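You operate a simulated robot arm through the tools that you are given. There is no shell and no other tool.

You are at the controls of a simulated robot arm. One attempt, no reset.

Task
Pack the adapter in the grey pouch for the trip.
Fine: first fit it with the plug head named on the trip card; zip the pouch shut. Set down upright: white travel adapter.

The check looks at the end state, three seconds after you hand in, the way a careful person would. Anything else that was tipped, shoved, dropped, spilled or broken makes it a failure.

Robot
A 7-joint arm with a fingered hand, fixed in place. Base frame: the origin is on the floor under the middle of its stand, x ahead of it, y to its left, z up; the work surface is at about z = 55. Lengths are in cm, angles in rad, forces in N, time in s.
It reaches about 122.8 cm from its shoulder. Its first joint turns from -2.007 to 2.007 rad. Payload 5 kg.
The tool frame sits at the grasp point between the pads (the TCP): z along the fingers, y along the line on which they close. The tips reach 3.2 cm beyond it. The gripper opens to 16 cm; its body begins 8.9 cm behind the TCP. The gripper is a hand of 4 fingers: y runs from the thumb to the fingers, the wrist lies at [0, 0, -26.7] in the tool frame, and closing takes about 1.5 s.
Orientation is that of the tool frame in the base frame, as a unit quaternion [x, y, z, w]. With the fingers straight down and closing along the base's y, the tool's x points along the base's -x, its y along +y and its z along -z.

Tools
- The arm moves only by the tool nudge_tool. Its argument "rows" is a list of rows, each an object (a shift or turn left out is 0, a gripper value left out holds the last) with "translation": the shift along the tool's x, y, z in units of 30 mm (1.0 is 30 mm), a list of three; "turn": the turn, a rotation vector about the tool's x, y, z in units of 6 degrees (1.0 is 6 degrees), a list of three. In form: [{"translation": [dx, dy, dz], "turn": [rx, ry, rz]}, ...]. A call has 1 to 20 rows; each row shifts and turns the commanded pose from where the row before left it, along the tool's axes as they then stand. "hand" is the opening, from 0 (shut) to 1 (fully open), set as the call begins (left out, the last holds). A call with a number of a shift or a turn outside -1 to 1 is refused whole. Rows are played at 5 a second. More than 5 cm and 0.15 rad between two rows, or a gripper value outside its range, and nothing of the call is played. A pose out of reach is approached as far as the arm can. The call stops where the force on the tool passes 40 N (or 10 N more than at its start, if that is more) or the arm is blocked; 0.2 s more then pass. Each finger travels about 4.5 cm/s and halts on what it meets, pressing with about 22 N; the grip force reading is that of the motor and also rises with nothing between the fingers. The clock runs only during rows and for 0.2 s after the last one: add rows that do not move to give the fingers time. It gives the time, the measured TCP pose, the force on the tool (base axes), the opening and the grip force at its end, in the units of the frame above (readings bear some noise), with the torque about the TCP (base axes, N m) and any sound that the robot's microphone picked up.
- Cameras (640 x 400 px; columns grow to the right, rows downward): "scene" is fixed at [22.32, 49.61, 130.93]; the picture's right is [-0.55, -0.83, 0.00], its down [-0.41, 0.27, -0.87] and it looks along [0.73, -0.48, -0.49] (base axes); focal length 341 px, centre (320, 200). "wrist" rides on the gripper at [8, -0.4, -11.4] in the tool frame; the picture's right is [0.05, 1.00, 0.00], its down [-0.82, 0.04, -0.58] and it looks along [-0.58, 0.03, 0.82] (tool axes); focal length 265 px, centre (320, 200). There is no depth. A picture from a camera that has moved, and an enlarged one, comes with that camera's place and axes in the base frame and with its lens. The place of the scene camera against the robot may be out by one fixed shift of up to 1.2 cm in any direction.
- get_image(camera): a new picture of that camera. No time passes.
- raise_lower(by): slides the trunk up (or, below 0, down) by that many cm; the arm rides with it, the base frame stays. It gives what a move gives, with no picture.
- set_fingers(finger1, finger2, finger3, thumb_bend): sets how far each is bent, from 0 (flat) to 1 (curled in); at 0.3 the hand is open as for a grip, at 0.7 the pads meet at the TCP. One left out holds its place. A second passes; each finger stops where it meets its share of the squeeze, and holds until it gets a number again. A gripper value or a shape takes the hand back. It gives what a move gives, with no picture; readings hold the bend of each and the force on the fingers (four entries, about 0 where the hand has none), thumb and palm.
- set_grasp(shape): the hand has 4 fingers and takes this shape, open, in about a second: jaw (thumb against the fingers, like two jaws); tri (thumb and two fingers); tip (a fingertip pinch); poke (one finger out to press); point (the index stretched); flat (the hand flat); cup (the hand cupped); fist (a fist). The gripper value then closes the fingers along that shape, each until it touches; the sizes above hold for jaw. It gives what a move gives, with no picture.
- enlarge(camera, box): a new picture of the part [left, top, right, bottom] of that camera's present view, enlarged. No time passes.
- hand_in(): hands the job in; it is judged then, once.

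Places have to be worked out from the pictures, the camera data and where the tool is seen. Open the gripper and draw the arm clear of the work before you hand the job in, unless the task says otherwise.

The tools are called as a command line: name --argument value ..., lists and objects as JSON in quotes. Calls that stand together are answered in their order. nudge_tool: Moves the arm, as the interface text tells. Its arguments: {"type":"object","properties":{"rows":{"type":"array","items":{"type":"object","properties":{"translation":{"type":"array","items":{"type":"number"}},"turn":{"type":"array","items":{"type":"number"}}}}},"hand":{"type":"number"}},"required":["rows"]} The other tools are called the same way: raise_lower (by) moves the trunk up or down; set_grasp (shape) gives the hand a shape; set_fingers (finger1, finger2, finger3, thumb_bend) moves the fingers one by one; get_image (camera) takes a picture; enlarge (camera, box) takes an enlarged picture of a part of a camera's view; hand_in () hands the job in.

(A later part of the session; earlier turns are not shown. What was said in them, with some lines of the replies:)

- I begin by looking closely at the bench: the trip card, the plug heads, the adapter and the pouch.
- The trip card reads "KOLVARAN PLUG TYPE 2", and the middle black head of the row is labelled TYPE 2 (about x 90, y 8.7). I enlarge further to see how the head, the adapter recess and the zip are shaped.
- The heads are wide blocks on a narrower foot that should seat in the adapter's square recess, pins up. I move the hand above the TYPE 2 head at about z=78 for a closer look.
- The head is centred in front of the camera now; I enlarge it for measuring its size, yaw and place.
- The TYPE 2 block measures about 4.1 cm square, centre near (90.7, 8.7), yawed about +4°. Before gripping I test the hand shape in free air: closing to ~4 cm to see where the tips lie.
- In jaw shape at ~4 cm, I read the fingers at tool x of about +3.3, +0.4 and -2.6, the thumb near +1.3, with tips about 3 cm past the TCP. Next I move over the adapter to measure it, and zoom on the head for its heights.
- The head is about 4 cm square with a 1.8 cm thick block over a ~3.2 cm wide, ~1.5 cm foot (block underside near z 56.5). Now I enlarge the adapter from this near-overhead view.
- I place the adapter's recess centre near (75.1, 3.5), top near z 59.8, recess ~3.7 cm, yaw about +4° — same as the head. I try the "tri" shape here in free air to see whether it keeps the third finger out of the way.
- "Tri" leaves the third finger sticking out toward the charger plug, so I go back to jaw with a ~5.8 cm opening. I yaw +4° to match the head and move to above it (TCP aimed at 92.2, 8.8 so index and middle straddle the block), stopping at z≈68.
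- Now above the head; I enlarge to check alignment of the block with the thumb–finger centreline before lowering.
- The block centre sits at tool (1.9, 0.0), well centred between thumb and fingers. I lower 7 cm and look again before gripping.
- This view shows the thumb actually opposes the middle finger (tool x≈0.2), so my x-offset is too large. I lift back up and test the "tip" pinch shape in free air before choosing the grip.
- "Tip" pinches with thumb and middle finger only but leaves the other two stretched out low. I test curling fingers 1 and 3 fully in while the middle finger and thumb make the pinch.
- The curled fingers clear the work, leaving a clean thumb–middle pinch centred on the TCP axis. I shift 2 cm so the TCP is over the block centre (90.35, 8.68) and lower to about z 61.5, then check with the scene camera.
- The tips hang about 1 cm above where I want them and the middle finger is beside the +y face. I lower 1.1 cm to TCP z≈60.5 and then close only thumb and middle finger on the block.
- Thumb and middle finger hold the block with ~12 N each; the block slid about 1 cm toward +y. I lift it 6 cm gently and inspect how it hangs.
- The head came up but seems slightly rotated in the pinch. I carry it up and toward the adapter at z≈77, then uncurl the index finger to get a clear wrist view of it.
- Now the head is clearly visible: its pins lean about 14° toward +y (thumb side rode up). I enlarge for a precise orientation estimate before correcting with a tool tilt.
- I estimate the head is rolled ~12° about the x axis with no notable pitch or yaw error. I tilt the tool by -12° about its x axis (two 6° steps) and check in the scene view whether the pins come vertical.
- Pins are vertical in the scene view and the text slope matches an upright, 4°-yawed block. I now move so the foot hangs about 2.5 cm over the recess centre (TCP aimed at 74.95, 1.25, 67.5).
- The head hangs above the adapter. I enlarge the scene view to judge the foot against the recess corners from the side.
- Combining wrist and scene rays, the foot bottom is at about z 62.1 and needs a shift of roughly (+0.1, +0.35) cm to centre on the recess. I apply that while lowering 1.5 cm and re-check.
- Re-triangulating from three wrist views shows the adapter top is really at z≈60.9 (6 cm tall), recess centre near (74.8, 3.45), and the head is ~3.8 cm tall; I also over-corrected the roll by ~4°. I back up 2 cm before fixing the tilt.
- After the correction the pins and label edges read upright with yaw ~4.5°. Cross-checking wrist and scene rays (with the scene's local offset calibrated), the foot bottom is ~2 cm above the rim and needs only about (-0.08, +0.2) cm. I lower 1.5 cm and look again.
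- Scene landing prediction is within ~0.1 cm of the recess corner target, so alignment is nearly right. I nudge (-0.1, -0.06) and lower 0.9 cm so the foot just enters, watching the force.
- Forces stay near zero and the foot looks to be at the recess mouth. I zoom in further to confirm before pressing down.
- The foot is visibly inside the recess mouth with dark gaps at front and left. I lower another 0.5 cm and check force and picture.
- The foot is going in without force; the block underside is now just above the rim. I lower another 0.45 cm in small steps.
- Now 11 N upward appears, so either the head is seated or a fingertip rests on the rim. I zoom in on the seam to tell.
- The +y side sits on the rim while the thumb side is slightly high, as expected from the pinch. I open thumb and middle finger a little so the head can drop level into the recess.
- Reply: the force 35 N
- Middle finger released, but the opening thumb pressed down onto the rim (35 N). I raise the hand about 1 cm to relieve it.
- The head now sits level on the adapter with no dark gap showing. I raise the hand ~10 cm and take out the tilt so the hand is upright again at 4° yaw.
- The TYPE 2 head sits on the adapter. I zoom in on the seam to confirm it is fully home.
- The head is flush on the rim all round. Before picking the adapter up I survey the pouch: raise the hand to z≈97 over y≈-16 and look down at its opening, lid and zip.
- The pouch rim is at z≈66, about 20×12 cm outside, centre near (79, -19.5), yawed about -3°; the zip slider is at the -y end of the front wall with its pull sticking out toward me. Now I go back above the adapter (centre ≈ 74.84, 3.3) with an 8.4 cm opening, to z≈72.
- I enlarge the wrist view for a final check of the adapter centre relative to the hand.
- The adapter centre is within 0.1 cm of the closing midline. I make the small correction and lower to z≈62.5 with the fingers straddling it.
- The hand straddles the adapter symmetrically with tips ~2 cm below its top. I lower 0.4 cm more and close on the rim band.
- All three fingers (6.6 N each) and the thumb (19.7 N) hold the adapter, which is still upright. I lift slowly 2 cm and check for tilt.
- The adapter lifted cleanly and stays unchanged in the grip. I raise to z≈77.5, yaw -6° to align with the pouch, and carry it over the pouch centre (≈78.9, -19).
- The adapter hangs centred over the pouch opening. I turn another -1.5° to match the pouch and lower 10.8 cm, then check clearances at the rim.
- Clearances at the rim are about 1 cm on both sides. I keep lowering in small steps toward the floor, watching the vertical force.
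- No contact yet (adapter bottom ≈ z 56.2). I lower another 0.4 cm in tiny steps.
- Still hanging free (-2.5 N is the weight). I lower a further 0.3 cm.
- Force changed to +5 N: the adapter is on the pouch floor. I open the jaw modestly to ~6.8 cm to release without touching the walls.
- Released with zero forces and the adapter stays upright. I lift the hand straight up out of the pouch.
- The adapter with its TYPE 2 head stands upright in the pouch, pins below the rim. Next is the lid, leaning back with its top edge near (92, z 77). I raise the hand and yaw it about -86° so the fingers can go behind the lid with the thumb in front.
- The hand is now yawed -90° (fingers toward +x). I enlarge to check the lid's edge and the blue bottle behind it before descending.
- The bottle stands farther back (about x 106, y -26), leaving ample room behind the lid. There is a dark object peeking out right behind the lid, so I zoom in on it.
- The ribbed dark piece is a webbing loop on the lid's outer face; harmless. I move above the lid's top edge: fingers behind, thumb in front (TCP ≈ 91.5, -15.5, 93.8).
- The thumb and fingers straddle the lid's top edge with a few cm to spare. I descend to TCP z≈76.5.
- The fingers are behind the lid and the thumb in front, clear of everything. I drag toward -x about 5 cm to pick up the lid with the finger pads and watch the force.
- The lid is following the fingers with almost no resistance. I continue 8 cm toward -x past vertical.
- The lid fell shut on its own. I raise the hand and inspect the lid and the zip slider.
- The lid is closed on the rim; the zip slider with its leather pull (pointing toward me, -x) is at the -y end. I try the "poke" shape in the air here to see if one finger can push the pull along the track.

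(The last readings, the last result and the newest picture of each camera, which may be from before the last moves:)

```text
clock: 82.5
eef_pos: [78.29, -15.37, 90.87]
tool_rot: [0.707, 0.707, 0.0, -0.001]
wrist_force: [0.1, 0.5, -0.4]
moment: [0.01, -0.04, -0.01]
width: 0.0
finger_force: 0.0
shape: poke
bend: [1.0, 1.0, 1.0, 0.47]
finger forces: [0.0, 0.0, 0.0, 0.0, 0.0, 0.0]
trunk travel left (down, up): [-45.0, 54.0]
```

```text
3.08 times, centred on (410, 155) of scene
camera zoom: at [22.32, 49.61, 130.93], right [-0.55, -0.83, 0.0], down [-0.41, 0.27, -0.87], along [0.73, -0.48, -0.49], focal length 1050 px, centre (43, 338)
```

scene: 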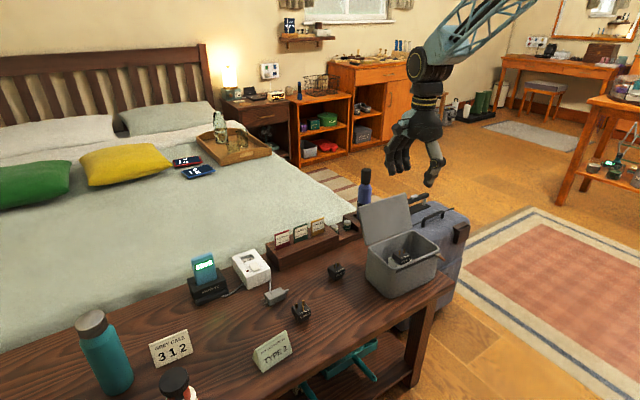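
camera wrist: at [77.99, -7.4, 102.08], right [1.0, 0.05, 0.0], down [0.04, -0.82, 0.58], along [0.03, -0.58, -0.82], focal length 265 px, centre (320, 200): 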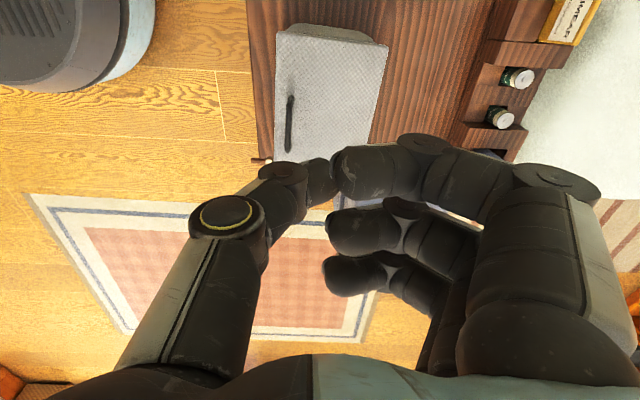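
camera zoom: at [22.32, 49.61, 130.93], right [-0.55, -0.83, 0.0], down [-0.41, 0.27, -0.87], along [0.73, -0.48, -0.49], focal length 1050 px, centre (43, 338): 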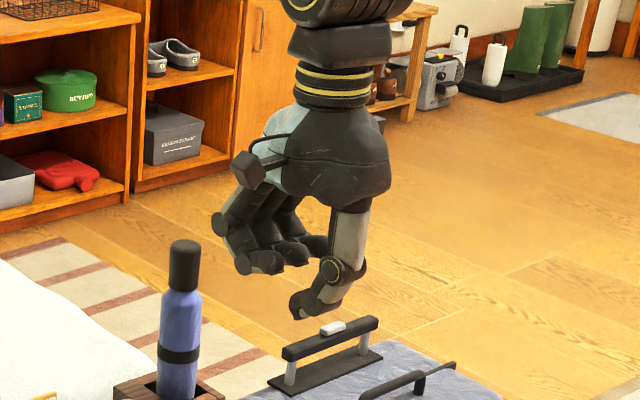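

In "poke" the thumb points down at the TCP (tip ~3 cm below it) with the fingers curled ~2 cm above. I can push the pull along +y with the thumb: slider is at about (71.3, -26.6, 65.3), track runs ~3.6° off +y to y≈-10. I yaw back and move to the free spot in front of the pouch's -y end, still high.

nudge_tool --rows '[{"turn": [0, 0, -0.96]}, {"turn": [0, 0, -0.96]}, {"turn": [0, 0, -0.96]}, {"turn": [0, 0, -0.96]}, {"turn": [0, 0, -0.96]}, {"turn": [0, 0, -0.96]}, {"turn": [0, 0, -0.96]}, {"turn": [0, 0, -0.96]}, {"turn": [0, 0, -0.96]}, {"turn": [0, 0, -0.96]}, {"turn": [0, 0, -0.96]}, {"turn": [0, 0, -0.96]}, {"turn": [0, 0, -0.96]}, {"turn": [0, 0, -0.96]}, {"turn": [0, 0, -0.95]}, {"translation": [0, 0, 0]}]'

nudge_tool --rows '[{"translation": [0.325, -0.672, 0]}, {"translation": [0.325, -0.672, 0]}, {"translation": [0.325, -0.672, 0]}, {"translation": [0.325, -0.672, 0]}, {"translation": [0.325, -0.672, 0]}, {"translation": [0.325, -0.672, 0]}, {"translation": [0.325, -0.672, 0]}, {"translation": [0.325, -0.672, 0]}, {"translation": [0, 0, 0]}, {"translation": [0, 0, 0]}]'

get_image --camera "wrist"

get_image --camera "scene"

```text
clock: 85.9
eef_pos: [78.28, -15.4, 90.83]
tool_rot: [0.03, 1.0, 0.0, 0.0]
wrist_force: [0.5, 0.6, 0.2]
moment: [0.0, 0.01, 0.01]
width: 0.0
finger_force: 0.1
shape: poke
bend: [1.0, 1.0, 1.0, 0.47]
finger forces: [0.0, 0.0, 0.1, 0.1, 0.0, 0.0]
trunk travel left (down, up): [-45.0, 54.0]
```

```text
clock: 88.1
eef_pos: [69.65, -31.05, 91.09]
tool_rot: [0.03, 1.0, 0.0, -0.001]
wrist_force: [-0.6, 0.4, 0.2]
moment: [-0.02, 0.02, -0.01]
width: 0.01
finger_force: 0.1
shape: poke
bend: [1.0, 1.0, 1.0, 0.47]
finger forces: [0.0, 0.0, 0.0, 0.0, 0.0, 0.1]
trunk travel left (down, up): [-45.0, 54.0]
```

```text
taken
camera wrist: at [61.65, -31.07, 102.4], right [0.01, 1.0, 0.0], down [0.82, -0.01, 0.58], along [0.58, -0.01, -0.82], focal length 265 px, centre (320, 200)
```

wrist: 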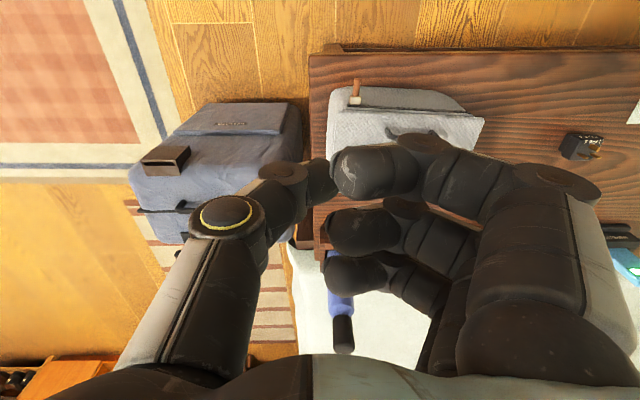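

```text
taken
```

scene: 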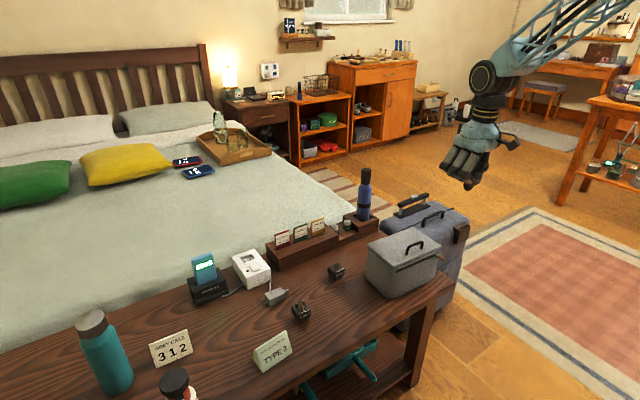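

From here the pull and the lid's front edge are visible; I enlarge them for a precise fix.

enlarge --camera "wrist" --box '[310, 60, 400, 130]'

enlarge --camera "scene" --box '[360, 220, 450, 300]'

```text
5.71 times, centred on (355, 95) of wrist
camera zoom: at [61.65, -31.07, 102.4], right [0.01, 1.0, 0.0], down [0.82, -0.01, 0.58], along [0.58, -0.01, -0.82], focal length 1517 px, centre (120, 800)
```

zoom: 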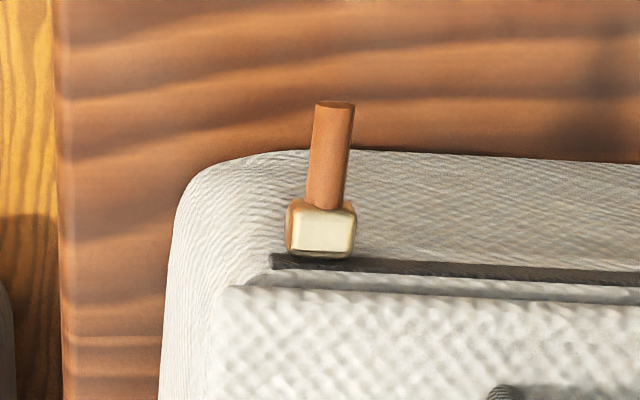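

```text
5.00 times, centred on (405, 260) of scene
camera zoom: at [22.32, 49.61, 130.93], right [-0.55, -0.83, 0.0], down [-0.41, 0.27, -0.87], along [0.73, -0.48, -0.49], focal length 1706 px, centre (-105, -100)
```

zoom: 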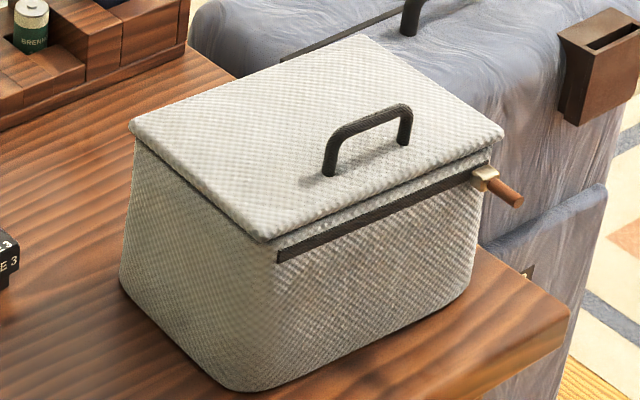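

Pull: x 68.7–70.9, y≈-26.3, z≈65.3; the lid loop's near side is at x≈73.9, so I tilt the hand 20° (tips toward +x) to keep the curled ring finger away from it, then descend in front of the pouch's -y end to z≈74.

nudge_tool --rows '[{"turn": [0, -0.833, 0]}, {"turn": [0, -0.833, 0]}, {"turn": [0, -0.833, 0]}, {"turn": [0, -0.833, 0]}, {"translation": [0.263, 0.0216, 0.658]}, {"translation": [0.263, 0.0216, 0.658]}, {"translation": [0.263, 0.0216, 0.658]}, {"translation": [0.263, 0.0216, 0.658]}, {"translation": [0.263, 0.0216, 0.658]}, {"translation": [0.263, 0.0216, 0.658]}, {"translation": [0.263, 0.0216, 0.658]}, {"translation": [0.263, 0.0216, 0.658]}, {"translation": [0, 0, 0]}, {"translation": [0, 0, 0]}]'

get_image --camera "wrist"

enlarge --camera "scene" --box '[370, 180, 490, 300]'

```text
clock: 91.1
eef_pos: [69.14, -30.45, 74.08]
tool_rot: [0.031, 0.984, -0.005, 0.173]
wrist_force: [0.2, 0.0, 0.1]
moment: [-0.01, 0.03, 0.01]
width: 0.0
finger_force: 0.1
shape: poke
bend: [1.0, 1.0, 1.0, 0.47]
finger forces: [0.0, 0.0, 0.0, 0.0, 0.0, 0.0]
trunk travel left (down, up): [-45.0, 54.0]
```

```text
taken
camera wrist: at [57.78, -30.28, 81.88], right [0.01, 1.0, -0.02], down [0.57, 0.01, 0.82], along [0.82, -0.02, -0.57], focal length 265 px, centre (320, 200)
```

wrist: 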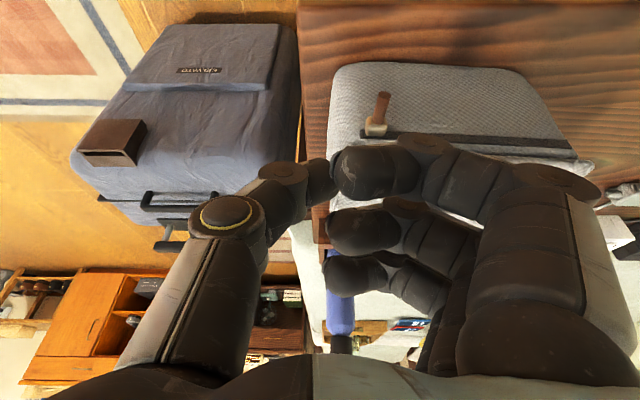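

```text
3.33 times, centred on (430, 240) of scene
camera zoom: at [22.32, 49.61, 130.93], right [-0.55, -0.83, 0.0], down [-0.41, 0.27, -0.87], along [0.73, -0.48, -0.49], focal length 1138 px, centre (-47, 67)
```

zoom: 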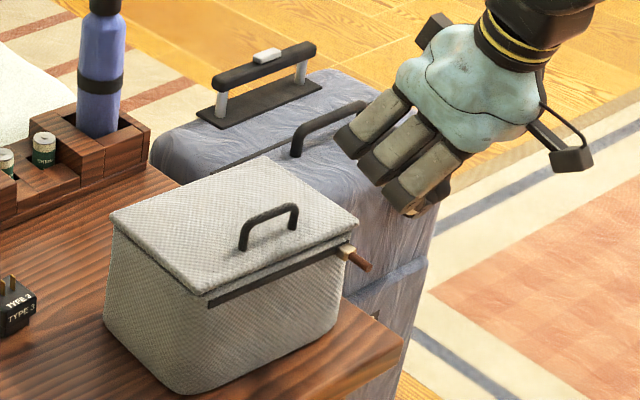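

The hand is in position above and in front of the -y end. I descend the last 6.4 cm so the thumb tip is level with the pull, on its -y side.

nudge_tool --rows '[{"translation": [0.146, 0, 0.4]}, {"translation": [0.146, 0, 0.4]}, {"translation": [0.146, 0, 0.4]}, {"translation": [0.146, 0, 0.4]}, {"translation": [0.146, 0, 0.4]}, {"translation": [0, 0, 0]}, {"translation": [0, 0, 0]}]'

get_image --camera "wrist"

enlarge --camera "scene" --box '[380, 210, 470, 300]'

enlarge --camera "wrist" --box '[280, 80, 440, 220]'

```text
clock: 92.7
eef_pos: [69.04, -30.6, 67.65]
tool_rot: [0.03, 0.984, -0.005, 0.174]
wrist_force: [-0.4, -0.5, -0.8]
moment: [-0.01, -0.02, 0.01]
width: 0.02
finger_force: 0.0
shape: poke
bend: [1.0, 1.0, 1.0, 0.47]
finger forces: [0.0, 0.1, 0.1, 0.1, 0.0, 0.0]
trunk travel left (down, up): [-45.0, 54.0]
```

```text
taken
camera wrist: at [57.74, -30.43, 75.54], right [0.01, 1.0, -0.02], down [0.57, 0.01, 0.82], along [0.82, -0.02, -0.57], focal length 265 px, centre (320, 200)
```

wrist: 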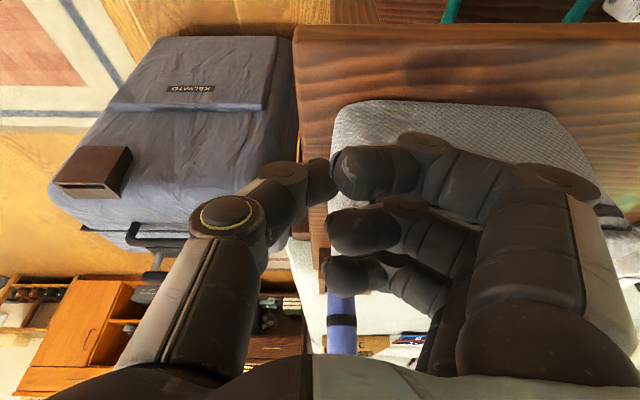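

```text
4.44 times, centred on (425, 255) of scene
camera zoom: at [22.32, 49.61, 130.93], right [-0.55, -0.83, 0.0], down [-0.41, 0.27, -0.87], along [0.73, -0.48, -0.49], focal length 1517 px, centre (-147, -44)
```

zoom: 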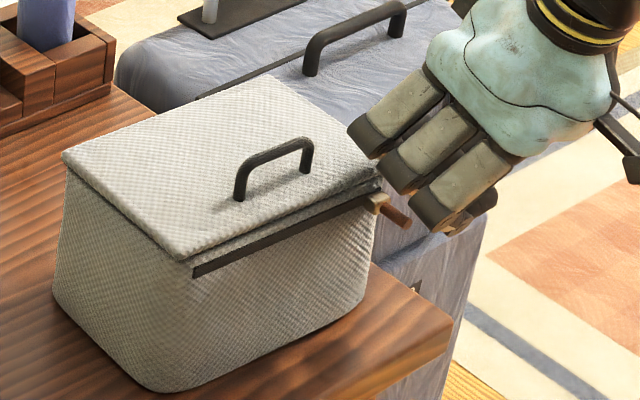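

```text
2.86 times, centred on (360, 150) of wrist
camera zoom: at [57.74, -30.43, 75.54], right [0.01, 1.0, -0.02], down [0.57, 0.01, 0.82], along [0.82, -0.02, -0.57], focal length 758 px, centre (206, 343)
```

zoom: 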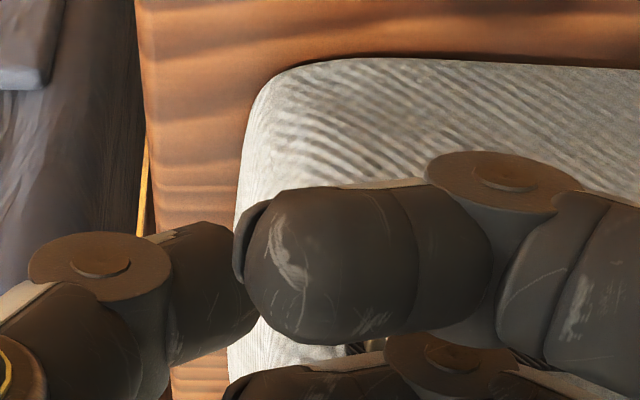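

The fingers hide the thumb–pull contact, so I go by numbers: contact is expected after ~3 cm of +y travel. I advance slowly along the track direction and watch the force.

nudge_tool --rows '[{"translation": [0, 0.2, 0]}, {"translation": [0, 0.2, 0]}, {"translation": [0, 0.2, 0]}, {"translation": [0, 0.2, 0]}, {"translation": [0, 0.2, 0]}, {"translation": [0, 0.2, 0]}, {"translation": [0, 0, 0]}]'

enlarge --camera "scene" --box '[380, 210, 470, 300]'

get_image --camera "wrist"

```text
clock: 94.3
eef_pos: [69.05, -27.04, 67.63]
tool_rot: [0.029, 0.984, -0.005, 0.174]
wrist_force: [-0.1, -0.8, -0.2]
moment: [0.03, -0.02, 0.01]
width: 0.0
finger_force: 0.0
shape: poke
bend: [1.0, 1.0, 1.0, 0.47]
finger forces: [0.0, 0.0, 0.0, 0.1, 0.2, 0.0]
trunk travel left (down, up): [-45.0, 54.0]
```

```text
4.44 times, centred on (425, 255) of scene
camera zoom: at [22.32, 49.61, 130.93], right [-0.55, -0.83, 0.0], down [-0.41, 0.27, -0.87], along [0.73, -0.48, -0.49], focal length 1517 px, centre (-147, -44)
```

zoom: 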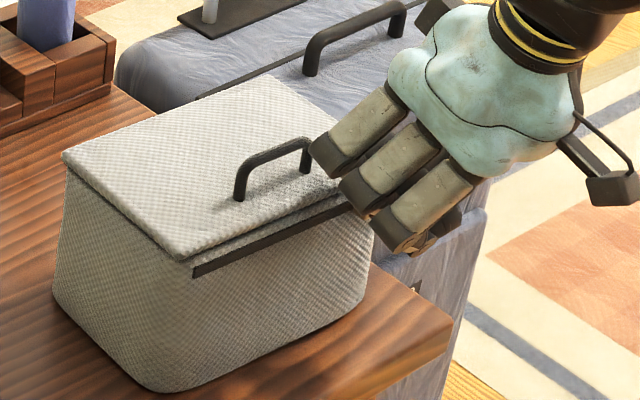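

```text
taken
camera wrist: at [57.77, -26.77, 75.5], right [0.01, 1.0, -0.02], down [0.57, 0.01, 0.82], along [0.82, -0.02, -0.57], focal length 265 px, centre (320, 200)
```

wrist: 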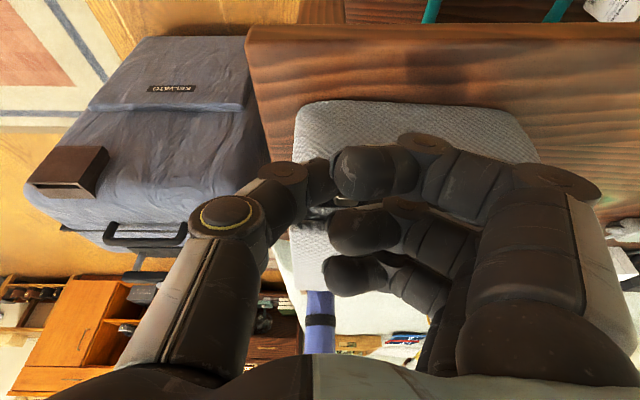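

Only a hint of thumb contact (0.2 N) so far. I continue 3 cm further along the track and check whether the slider moves.

nudge_tool --rows '[{"translation": [0, 0.2, 0]}, {"translation": [0, 0.2, 0]}, {"translation": [0, 0.2, 0]}, {"translation": [0, 0.2, 0]}, {"translation": [0, 0.2, 0]}, {"translation": [0, 0, 0]}]'

enlarge --camera "scene" --box '[380, 210, 470, 300]'

enlarge --camera "wrist" --box '[260, 80, 420, 240]'

```text
clock: 95.7
eef_pos: [69.48, -23.87, 67.68]
tool_rot: [0.031, 0.984, -0.005, 0.173]
wrist_force: [0.0, -0.4, 0.6]
moment: [-0.03, 0.01, 0.0]
width: 0.0
finger_force: 0.1
shape: poke
bend: [1.0, 1.0, 1.0, 0.47]
finger forces: [0.0, 0.0, 0.0, 0.0, 0.6, 0.0]
trunk travel left (down, up): [-45.0, 54.0]
```

```text
4.44 times, centred on (425, 255) of scene
camera zoom: at [22.32, 49.61, 130.93], right [-0.55, -0.83, 0.0], down [-0.41, 0.27, -0.87], along [0.73, -0.48, -0.49], focal length 1517 px, centre (-147, -44)
```

zoom: 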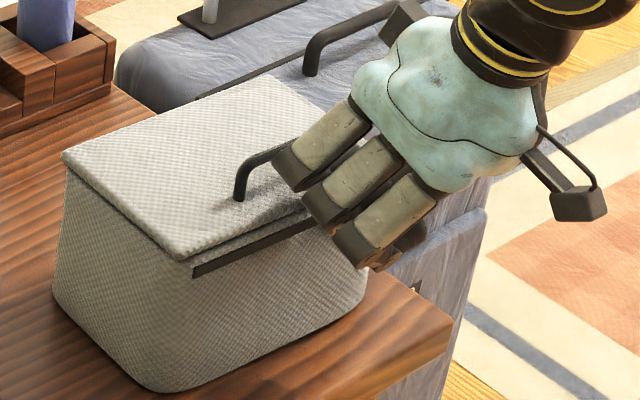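

```text
2.50 times, centred on (340, 160) of wrist
camera zoom: at [58.11, -23.75, 75.46], right [0.01, 1.0, -0.02], down [0.57, 0.01, 0.82], along [0.82, -0.02, -0.57], focal length 664 px, centre (270, 300)
```

zoom: 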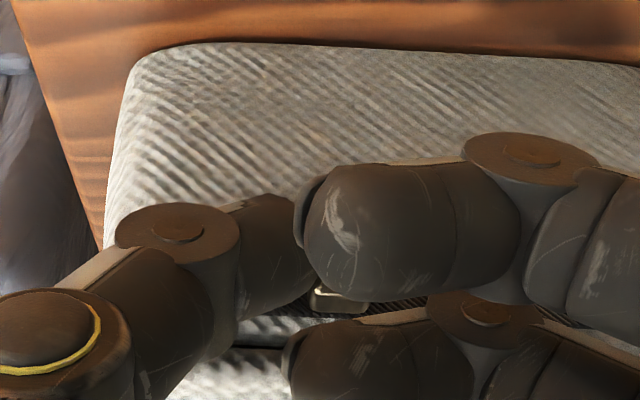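

The thumb reads a light 0.6 N and the gold slider now shows at about y -22: it is travelling with the thumb. I keep going another 7.5 cm.

nudge_tool --rows '[{"translation": [0, 0.25, 0]}, {"translation": [0, 0.25, 0]}, {"translation": [0, 0.25, 0]}, {"translation": [0, 0.25, 0]}, {"translation": [0, 0.25, 0]}, {"translation": [0, 0.25, 0]}, {"translation": [0, 0.25, 0]}, {"translation": [0, 0.25, 0]}, {"translation": [0, 0.25, 0]}, {"translation": [0, 0.25, 0]}, {"translation": [0, 0, 0]}]'

enlarge --camera "scene" --box '[360, 200, 450, 300]'

get_image --camera "wrist"

```text
clock: 98.1
eef_pos: [69.97, -16.5, 67.42]
tool_rot: [0.03, 0.984, -0.005, 0.174]
wrist_force: [0.0, 0.2, 0.8]
moment: [0.0, 0.04, -0.01]
width: 0.0
finger_force: 0.0
shape: poke
bend: [1.0, 1.0, 1.0, 0.47]
finger forces: [0.0, 0.0, 0.0, 0.0, 0.3, 0.0]
trunk travel left (down, up): [-45.0, 54.0]
```

```text
4.00 times, centred on (405, 250) of scene
camera zoom: at [22.32, 49.61, 130.93], right [-0.55, -0.83, 0.0], down [-0.41, 0.27, -0.87], along [0.73, -0.48, -0.49], focal length 1365 px, centre (-20, 0)
```

zoom: 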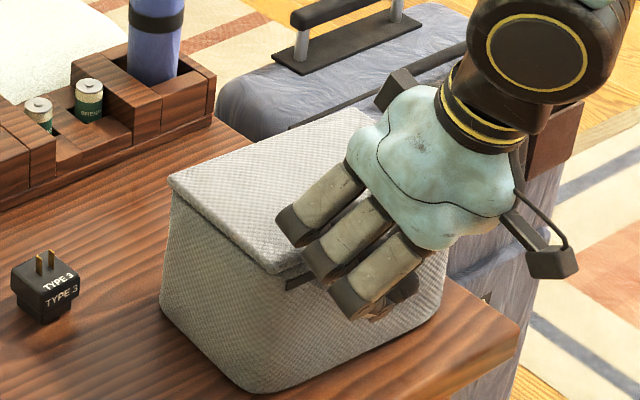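

```text
taken
camera wrist: at [58.68, -16.31, 75.34], right [0.01, 1.0, -0.02], down [0.57, 0.01, 0.82], along [0.82, -0.02, -0.57], focal length 265 px, centre (320, 200)
```

wrist: 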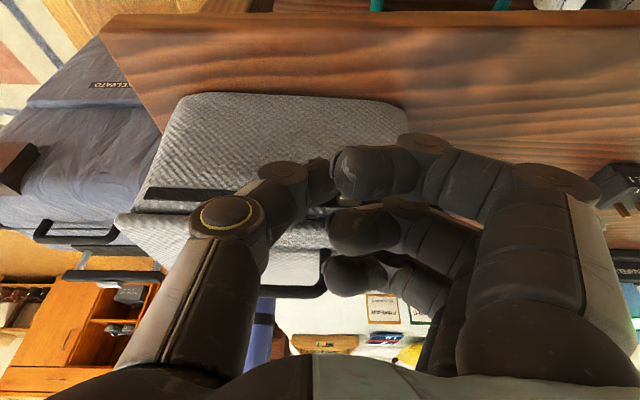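

The slider is still ahead of the thumb with negligible force and the pouch hasn't moved. I go 3 cm further, then continue in smaller steps near the end of the track.

nudge_tool --rows '[{"translation": [0, 0.17, 0]}, {"translation": [0, 0.17, 0]}, {"translation": [0, 0.17, 0]}, {"translation": [0, 0.17, 0]}, {"translation": [0, 0.17, 0]}, {"translation": [0, 0.15, 0]}, {"translation": [0, 0, 0]}]'

enlarge --camera "scene" --box '[360, 220, 430, 300]'

enlarge --camera "wrist" --box '[260, 80, 420, 240]'

```text
clock: 99.7
eef_pos: [69.91, -13.41, 67.61]
tool_rot: [0.031, 0.984, -0.005, 0.173]
wrist_force: [-0.3, 0.1, 0.2]
moment: [0.0, 0.04, -0.02]
width: 0.0
finger_force: 0.0
shape: poke
bend: [1.0, 1.0, 1.0, 0.47]
finger forces: [0.0, 0.0, 0.0, 0.0, 0.3, 0.0]
trunk travel left (down, up): [-45.0, 54.0]
```

```text
5.00 times, centred on (395, 260) of scene
camera zoom: at [22.32, 49.61, 130.93], right [-0.55, -0.83, 0.0], down [-0.41, 0.27, -0.87], along [0.73, -0.48, -0.49], focal length 1706 px, centre (-55, -100)
```

zoom: 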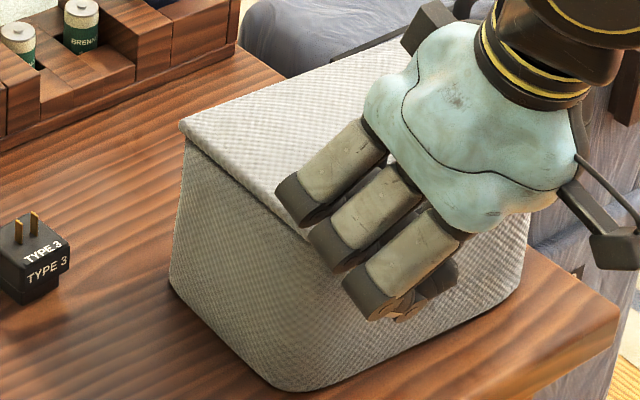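

```text
2.50 times, centred on (340, 160) of wrist
camera zoom: at [58.62, -13.33, 75.48], right [0.01, 1.0, -0.02], down [0.57, 0.01, 0.82], along [0.82, -0.02, -0.57], focal length 664 px, centre (270, 300)
```

zoom: 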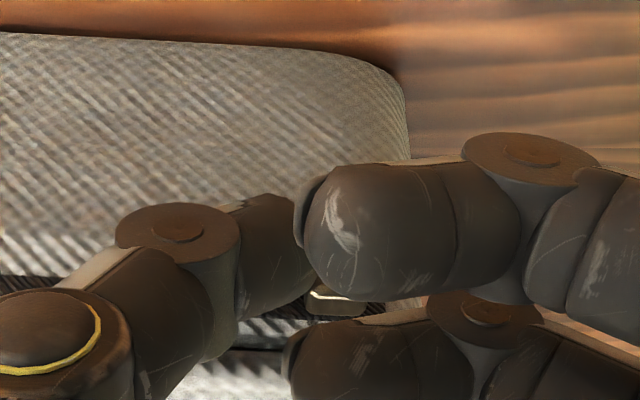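

The slider is about 0.5–1 cm short of the end of the track. I advance in small steps and look for the end-stop force.

nudge_tool --rows '[{"translation": [0, 0.08, 0]}, {"translation": [0, 0.08, 0]}, {"translation": [0, 0.04, 0]}, {"translation": [0, 0, 0]}]'

enlarge --camera "wrist" --box '[300, 150, 420, 240]'

```text
clock: 100.7
eef_pos: [70.08, -12.97, 67.62]
tool_rot: [0.03, 0.984, -0.006, 0.174]
wrist_force: [-3.0, -1.6, 0.5]
moment: [-0.02, 0.03, 0.02]
width: 0.01
finger_force: 0.1
shape: poke
bend: [1.0, 1.0, 1.0, 0.47]
finger forces: [0.0, 0.0, 0.1, 0.1, 3.3, 0.1]
trunk travel left (down, up): [-45.0, 54.0]
```

```text
4.44 times, centred on (360, 195) of wrist
camera zoom: at [58.78, -12.76, 75.45], right [0.01, 1.0, -0.02], down [0.57, 0.01, 0.82], along [0.82, -0.02, -0.57], focal length 1180 px, centre (142, 222)
```

zoom: 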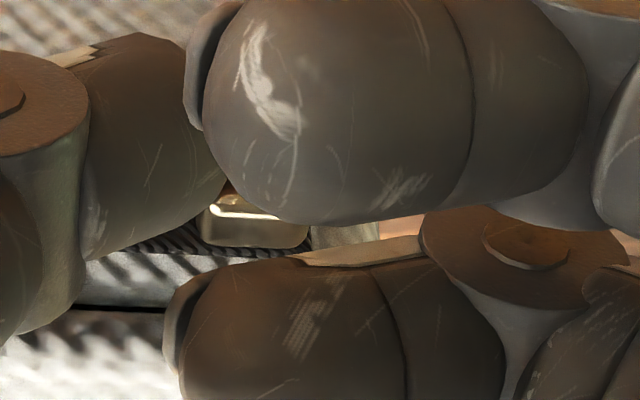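

The slider's leading edge is at the end of the track and the thumb reads 3.3 N. I give it one tiny extra push and compare.

nudge_tool --rows '[{"translation": [0, 0.03, 0]}, {"translation": [0, 0.03, 0]}, {"translation": [0, 0, 0]}]'

enlarge --camera "wrist" --box '[300, 150, 420, 240]'

enlarge --camera "scene" --box '[360, 220, 450, 300]'

```text
clock: 101.5
eef_pos: [70.23, -12.65, 67.49]
tool_rot: [0.03, 0.984, -0.004, 0.173]
wrist_force: [-1.1, -2.8, -1.1]
moment: [-0.04, 0.06, -0.02]
width: 0.01
finger_force: 0.0
shape: poke
bend: [1.0, 1.0, 1.0, 0.47]
finger forces: [0.1, 0.0, 0.0, 0.1, 2.7, 0.0]
trunk travel left (down, up): [-45.0, 54.0]
```

```text
4.44 times, centred on (360, 195) of wrist
camera zoom: at [58.77, -12.55, 75.48], right [0.01, 1.0, -0.02], down [0.57, 0.01, 0.82], along [0.82, -0.02, -0.57], focal length 1180 px, centre (142, 222)
```

zoom: 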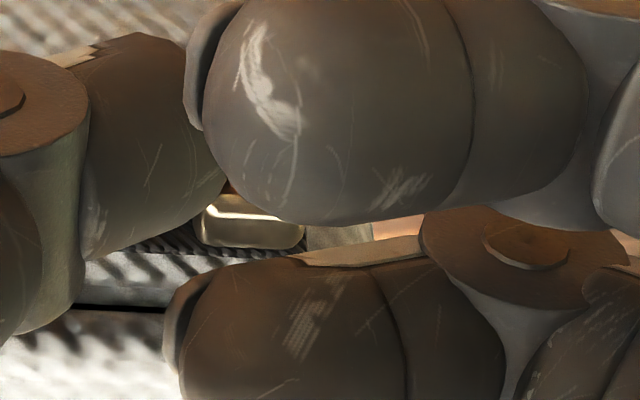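

```text
5.00 times, centred on (405, 260) of scene
camera zoom: at [22.32, 49.61, 130.93], right [-0.55, -0.83, 0.0], down [-0.41, 0.27, -0.87], along [0.73, -0.48, -0.49], focal length 1706 px, centre (-105, -100)
```

zoom: 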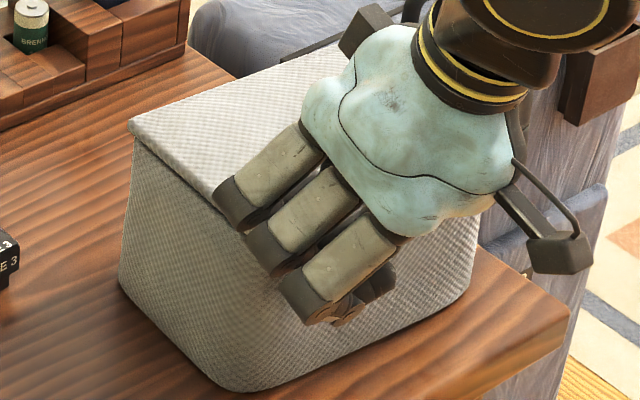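

The pouch hasn't shifted and the slider has barely moved further, so it appears to be at its stop. I back the thumb off -y, lift away, and inspect the zip.

nudge_tool --rows '[{"translation": [0, -0.2, 0]}, {"translation": [0, -0.3, 0]}, {"translation": [-0.1, -0.3, -0.28]}, {"translation": [-0.2, -0.2, -0.55]}, {"translation": [-0.25, 0, -0.69]}, {"translation": [-0.25, 0, -0.69]}, {"translation": [-0.25, 0, -0.69]}, {"translation": [-0.25, 0, -0.69]}, {"translation": [0, 0, 0]}, {"translation": [0, 0, 0]}]'

get_image --camera "wrist"

enlarge --camera "scene" --box '[360, 220, 450, 300]'

enlarge --camera "scene" --box '[375, 245, 445, 290]'

```text
clock: 103.7
eef_pos: [69.78, -15.66, 79.12]
tool_rot: [0.03, 0.984, -0.006, 0.174]
wrist_force: [0.0, 0.6, 0.8]
moment: [-0.04, -0.02, 0.01]
width: 0.02
finger_force: 0.0
shape: poke
bend: [1.0, 1.0, 1.0, 0.47]
finger forces: [0.1, 0.0, 0.1, 0.2, 0.0, 0.0]
trunk travel left (down, up): [-45.0, 54.0]
```

```text
taken
camera wrist: at [58.52, -15.51, 87.04], right [0.01, 1.0, -0.02], down [0.57, 0.01, 0.82], along [0.82, -0.02, -0.57], focal length 265 px, centre (320, 200)
```

wrist: 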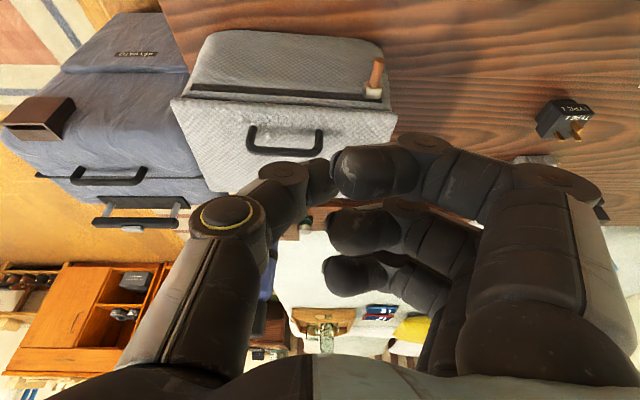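

```text
5.00 times, centred on (405, 260) of scene
camera zoom: at [22.32, 49.61, 130.93], right [-0.55, -0.83, 0.0], down [-0.41, 0.27, -0.87], along [0.73, -0.48, -0.49], focal length 1706 px, centre (-105, -100)
```

zoom: 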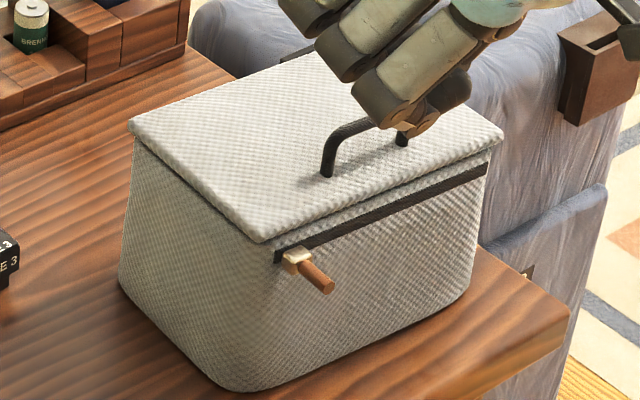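

```text
8.89 times, centred on (410, 268) of scene
camera zoom: at [22.32, 49.61, 130.93], right [-0.55, -0.83, 0.0], down [-0.41, 0.27, -0.87], along [0.73, -0.48, -0.49], focal length 3033 px, centre (-480, -400)
```

zoom: 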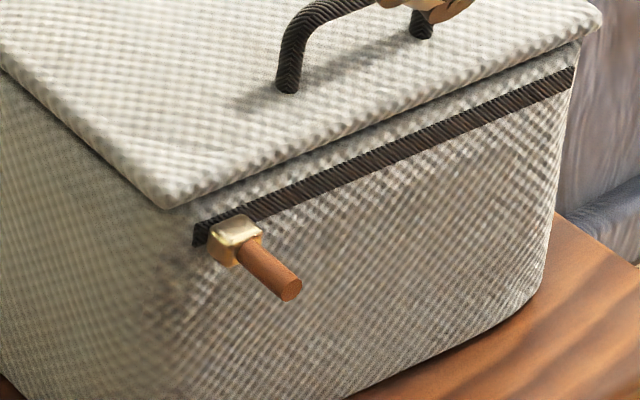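

The slider is at the +y end, but a bit of track still shows beyond it. I enlarge the wrist view to measure the remaining gap.

enlarge --camera "wrist" --box '[330, 40, 420, 120]'

enlarge --camera "wrist" --box '[160, 30, 420, 170]'

```text
5.00 times, centred on (375, 80) of wrist
camera zoom: at [58.52, -15.51, 87.04], right [0.01, 1.0, -0.02], down [0.57, 0.01, 0.82], along [0.82, -0.02, -0.57], focal length 1327 px, centre (45, 800)
```

zoom: 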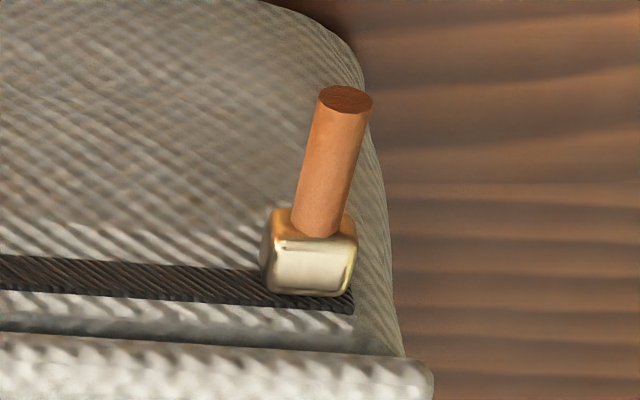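

```text
2.46 times, centred on (290, 100) of wrist
camera zoom: at [58.52, -15.51, 87.04], right [0.01, 1.0, -0.02], down [0.57, 0.01, 0.82], along [0.82, -0.02, -0.57], focal length 653 px, centre (394, 446)
```

zoom: 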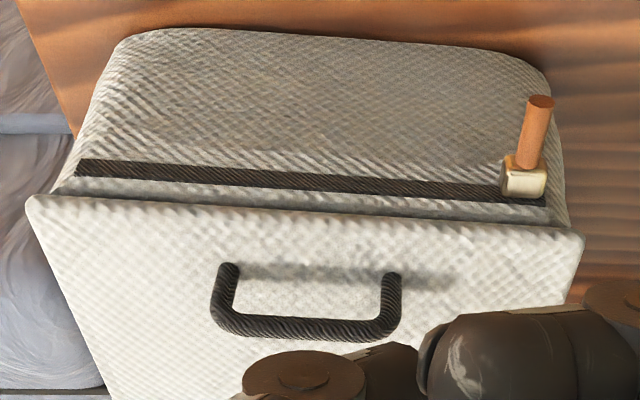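

By measurement the slider centre is ~1 cm (half its width plus ~0.2 cm) from the track end, about the same margin it had at the start end. To be sure it is at its stop I go back for one more careful push.

nudge_tool --rows '[{"translation": [0.25, 0, 0.69]}, {"translation": [0.25, 0, 0.69]}, {"translation": [0.25, 0, 0.69]}, {"translation": [0.25, 0, 0.69]}, {"translation": [0.2, 0, 0.55]}, {"translation": [0.1, 0, 0.28]}, {"translation": [0, 0.3, 0]}, {"translation": [0, 0.3, 0]}, {"translation": [0, 0.2, 0]}, {"translation": [0, 0.1, 0]}, {"translation": [0, 0, 0]}]'

nudge_tool --rows '[{"translation": [0, 0.06, 0]}, {"translation": [0, 0.06, 0]}, {"translation": [0, 0.04, 0]}, {"translation": [0, 0, 0]}]'

enlarge --camera "wrist" --box '[300, 150, 420, 240]'

```text
clock: 106.1
eef_pos: [69.95, -13.06, 67.59]
tool_rot: [0.03, 0.984, -0.005, 0.173]
wrist_force: [0.4, 0.1, 0.6]
moment: [-0.02, 0.01, 0.0]
width: 0.0
finger_force: 0.1
shape: poke
bend: [1.0, 1.0, 1.0, 0.47]
finger forces: [0.1, 0.0, 0.0, 0.0, 0.1, 0.0]
trunk travel left (down, up): [-45.0, 54.0]
```

```text
clock: 107.1
eef_pos: [69.96, -12.48, 67.51]
tool_rot: [0.031, 0.984, -0.006, 0.175]
wrist_force: [-1.7, -3.6, 1.9]
moment: [-0.08, 0.0, -0.07]
width: 0.0
finger_force: 0.0
shape: poke
bend: [1.0, 1.0, 1.0, 0.47]
finger forces: [0.1, 0.0, 0.0, 0.0, 4.0, 0.0]
trunk travel left (down, up): [-45.0, 54.0]
```

```text
4.44 times, centred on (360, 195) of wrist
camera zoom: at [58.69, -12.45, 75.46], right [0.01, 1.0, -0.02], down [0.57, 0.01, 0.82], along [0.82, -0.02, -0.57], focal length 1180 px, centre (142, 222)
```

zoom: 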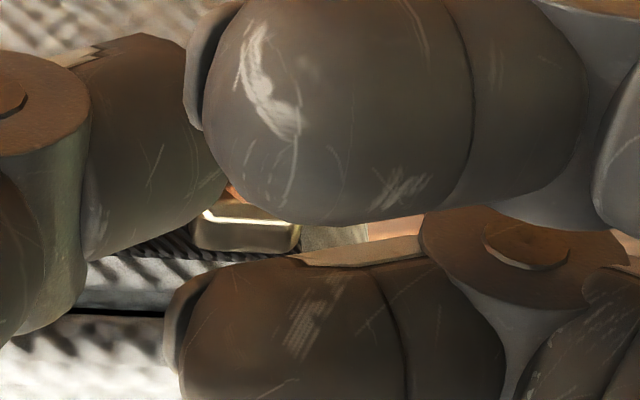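

The slider stayed at y≈-11.3 while the push force rose to 4 N, so it is at its end stop. I back off and withdraw the hand upward and clear of the bench.

nudge_tool --rows '[{"translation": [0, -0.2, 0]}, {"translation": [0, -0.4, 0]}, {"translation": [-0.1, -0.3, -0.28]}, {"translation": [-0.2, 0, -0.55]}, {"translation": [-0.25, 0, -0.69]}, {"translation": [-0.25, 0, -0.69]}, {"translation": [-0.25, 0, -0.69]}, {"translation": [-0.25, 0, -0.69]}, {"translation": [-0.25, 0, -0.69]}, {"translation": [-0.25, 0, -0.69]}, {"translation": [-0.25, 0, -0.69]}, {"translation": [-0.25, 0, -0.69]}, {"turn": [0, 0.833, 0]}, {"turn": [0, 0.833, 0]}, {"turn": [0, 0.833, 0]}, {"turn": [0, 0.833, 0]}, {"translation": [0, 0, 0]}, {"translation": [0, 0, 0]}]'

set_grasp --shape "jaw"

get_image --camera "wrist"

get_image --camera "scene"

enlarge --camera "scene" --box '[360, 215, 450, 300]'

```text
clock: 110.9
eef_pos: [69.92, -15.34, 87.99]
tool_rot: [0.031, 1.0, 0.0, 0.0]
wrist_force: [-0.1, 0.5, -0.1]
moment: [-0.02, 0.03, -0.02]
width: 0.02
finger_force: 0.1
shape: poke
bend: [1.0, 1.0, 1.0, 0.47]
finger forces: [0.0, 0.1, 0.0, 0.0, 0.0, 0.0]
trunk travel left (down, up): [-45.0, 54.0]
```

```text
clock: 111.8
eef_pos: [69.91, -15.38, 87.89]
tool_rot: [0.03, 1.0, 0.0, 0.001]
wrist_force: [0.2, -0.1, -1.2]
moment: [0.0, 0.04, -0.01]
width: 16.01
finger_force: 0.1
shape: jaw
bend: [0.3, 0.3, 0.3, 0.3]
finger forces: [0.0, 0.0, 0.0, 0.1, 0.0, 0.1]
trunk travel left (down, up): [-45.0, 54.0]
```

```text
taken
camera wrist: at [62.05, -15.43, 99.18], right [0.01, 1.0, 0.0], down [0.82, -0.01, 0.58], along [0.58, -0.01, -0.82], focal length 265 px, centre (320, 200)
```

wrist: 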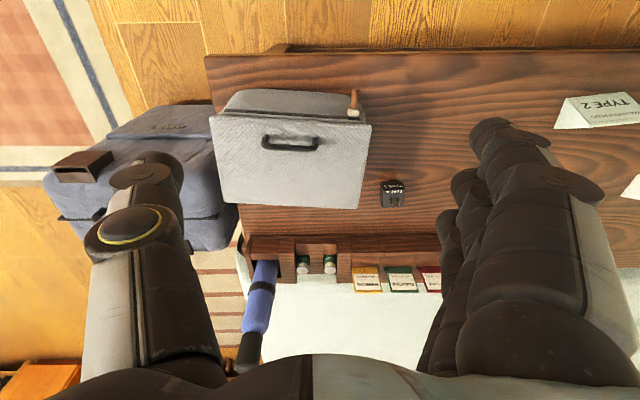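

```text
taken
```

scene: 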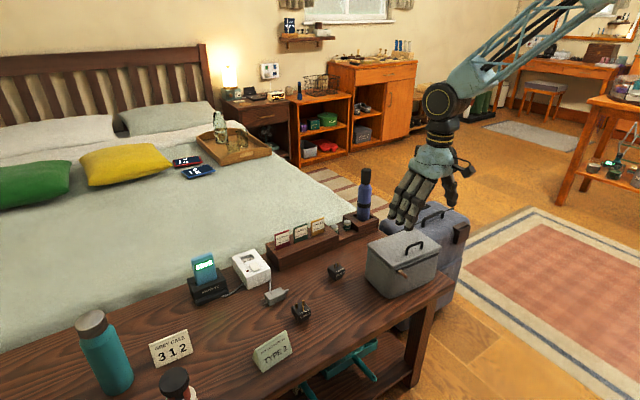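

```text
4.71 times, centred on (405, 258) of scene
camera zoom: at [22.32, 49.61, 130.93], right [-0.55, -0.83, 0.0], down [-0.41, 0.27, -0.87], along [0.73, -0.48, -0.49], focal length 1606 px, centre (-80, -71)
```

zoom: 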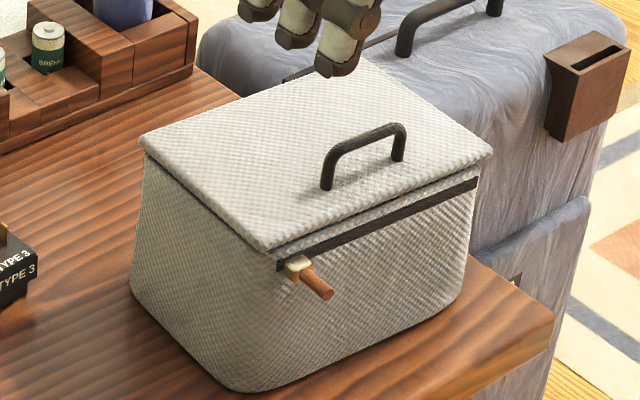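

The pouch is shut and zipped to its +y end, and everything else stands where it was. I raise the open hand well clear before handing in.

nudge_tool --rows '[{"translation": [0.2, 0.3, -0.8]}, {"translation": [0.2, 0.5, -0.8]}, {"translation": [0.2, 0.5, -0.8]}, {"translation": [0.2, 0.5, -0.8]}, {"translation": [0.2, 0.5, -0.8]}, {"translation": [0.2, 0.5, -0.5]}, {"translation": [0, 0, 0]}, {"translation": [0, 0, 0]}, {"translation": [0, 0, 0]}, {"translation": [0, 0, 0]}]'

get_image --camera "scene"

get_image --camera "wrist"

```text
clock: 114.0
eef_pos: [66.93, -6.74, 101.47]
tool_rot: [0.03, 1.0, 0.0, 0.0]
wrist_force: [-0.2, 1.2, 0.4]
moment: [0.0, -0.01, 0.01]
width: 15.99
finger_force: 0.0
shape: jaw
bend: [0.3, 0.3, 0.3, 0.3]
finger forces: [0.0, 0.0, 0.0, 0.1, 0.0, 0.0]
trunk travel left (down, up): [-45.0, 54.0]
```

```text
taken
```

scene: 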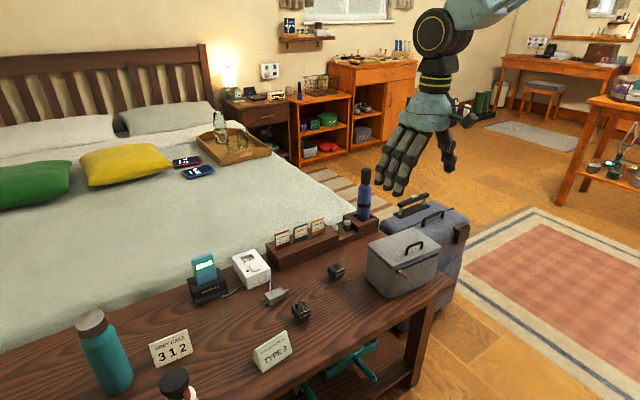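

```text
taken
camera wrist: at [58.99, -6.76, 112.71], right [0.01, 1.0, 0.0], down [0.82, -0.01, 0.58], along [0.58, -0.01, -0.82], focal length 265 px, centre (320, 200)
```

wrist: 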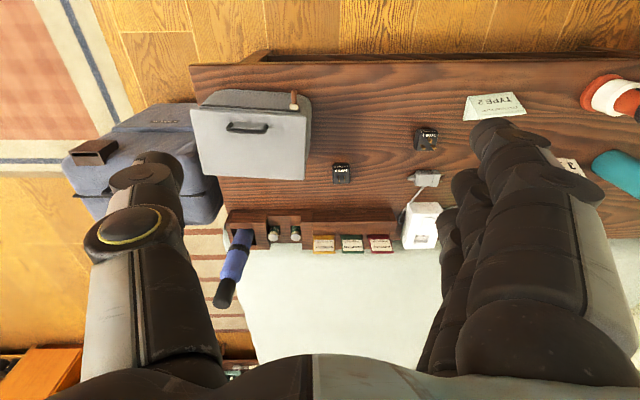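

The adapter with its TYPE 2 head is upright in the zipped pouch, nothing else was disturbed, and the open hand is clear of the work. I hand the job in.

hand_in

```text
The job is handed in.
```

The job is handed in: the white travel adapter is packed in the grey pouch with the TYPE 2 plug head fitted, and the pouch is zipped shut.

- **Plug head:** The trip card read "KOLVARAN PLUG TYPE 2". I seated the TYPE 2 head in the adapter's recess, and the close-up pictures showed it flush on the rim. I didn't press it down further, and there was no click to confirm it.
- **Adapter:** It was standing upright on the pouch floor when I let go, with the pins just below the rim. I couldn't see it again once the lid was down.
- **Zip:** The slider went all the way along the front to the other end. On a second push it held its place, so I took that as fully closed. A small bit of track, about 0.2 cm, still shows past it.
- **Everything else:** In the last pictures the other plug heads, cards, charger and bottle were where they started. The pouch itself moved by no more than about 0.2 cm. The hand is open and well clear of the bench.
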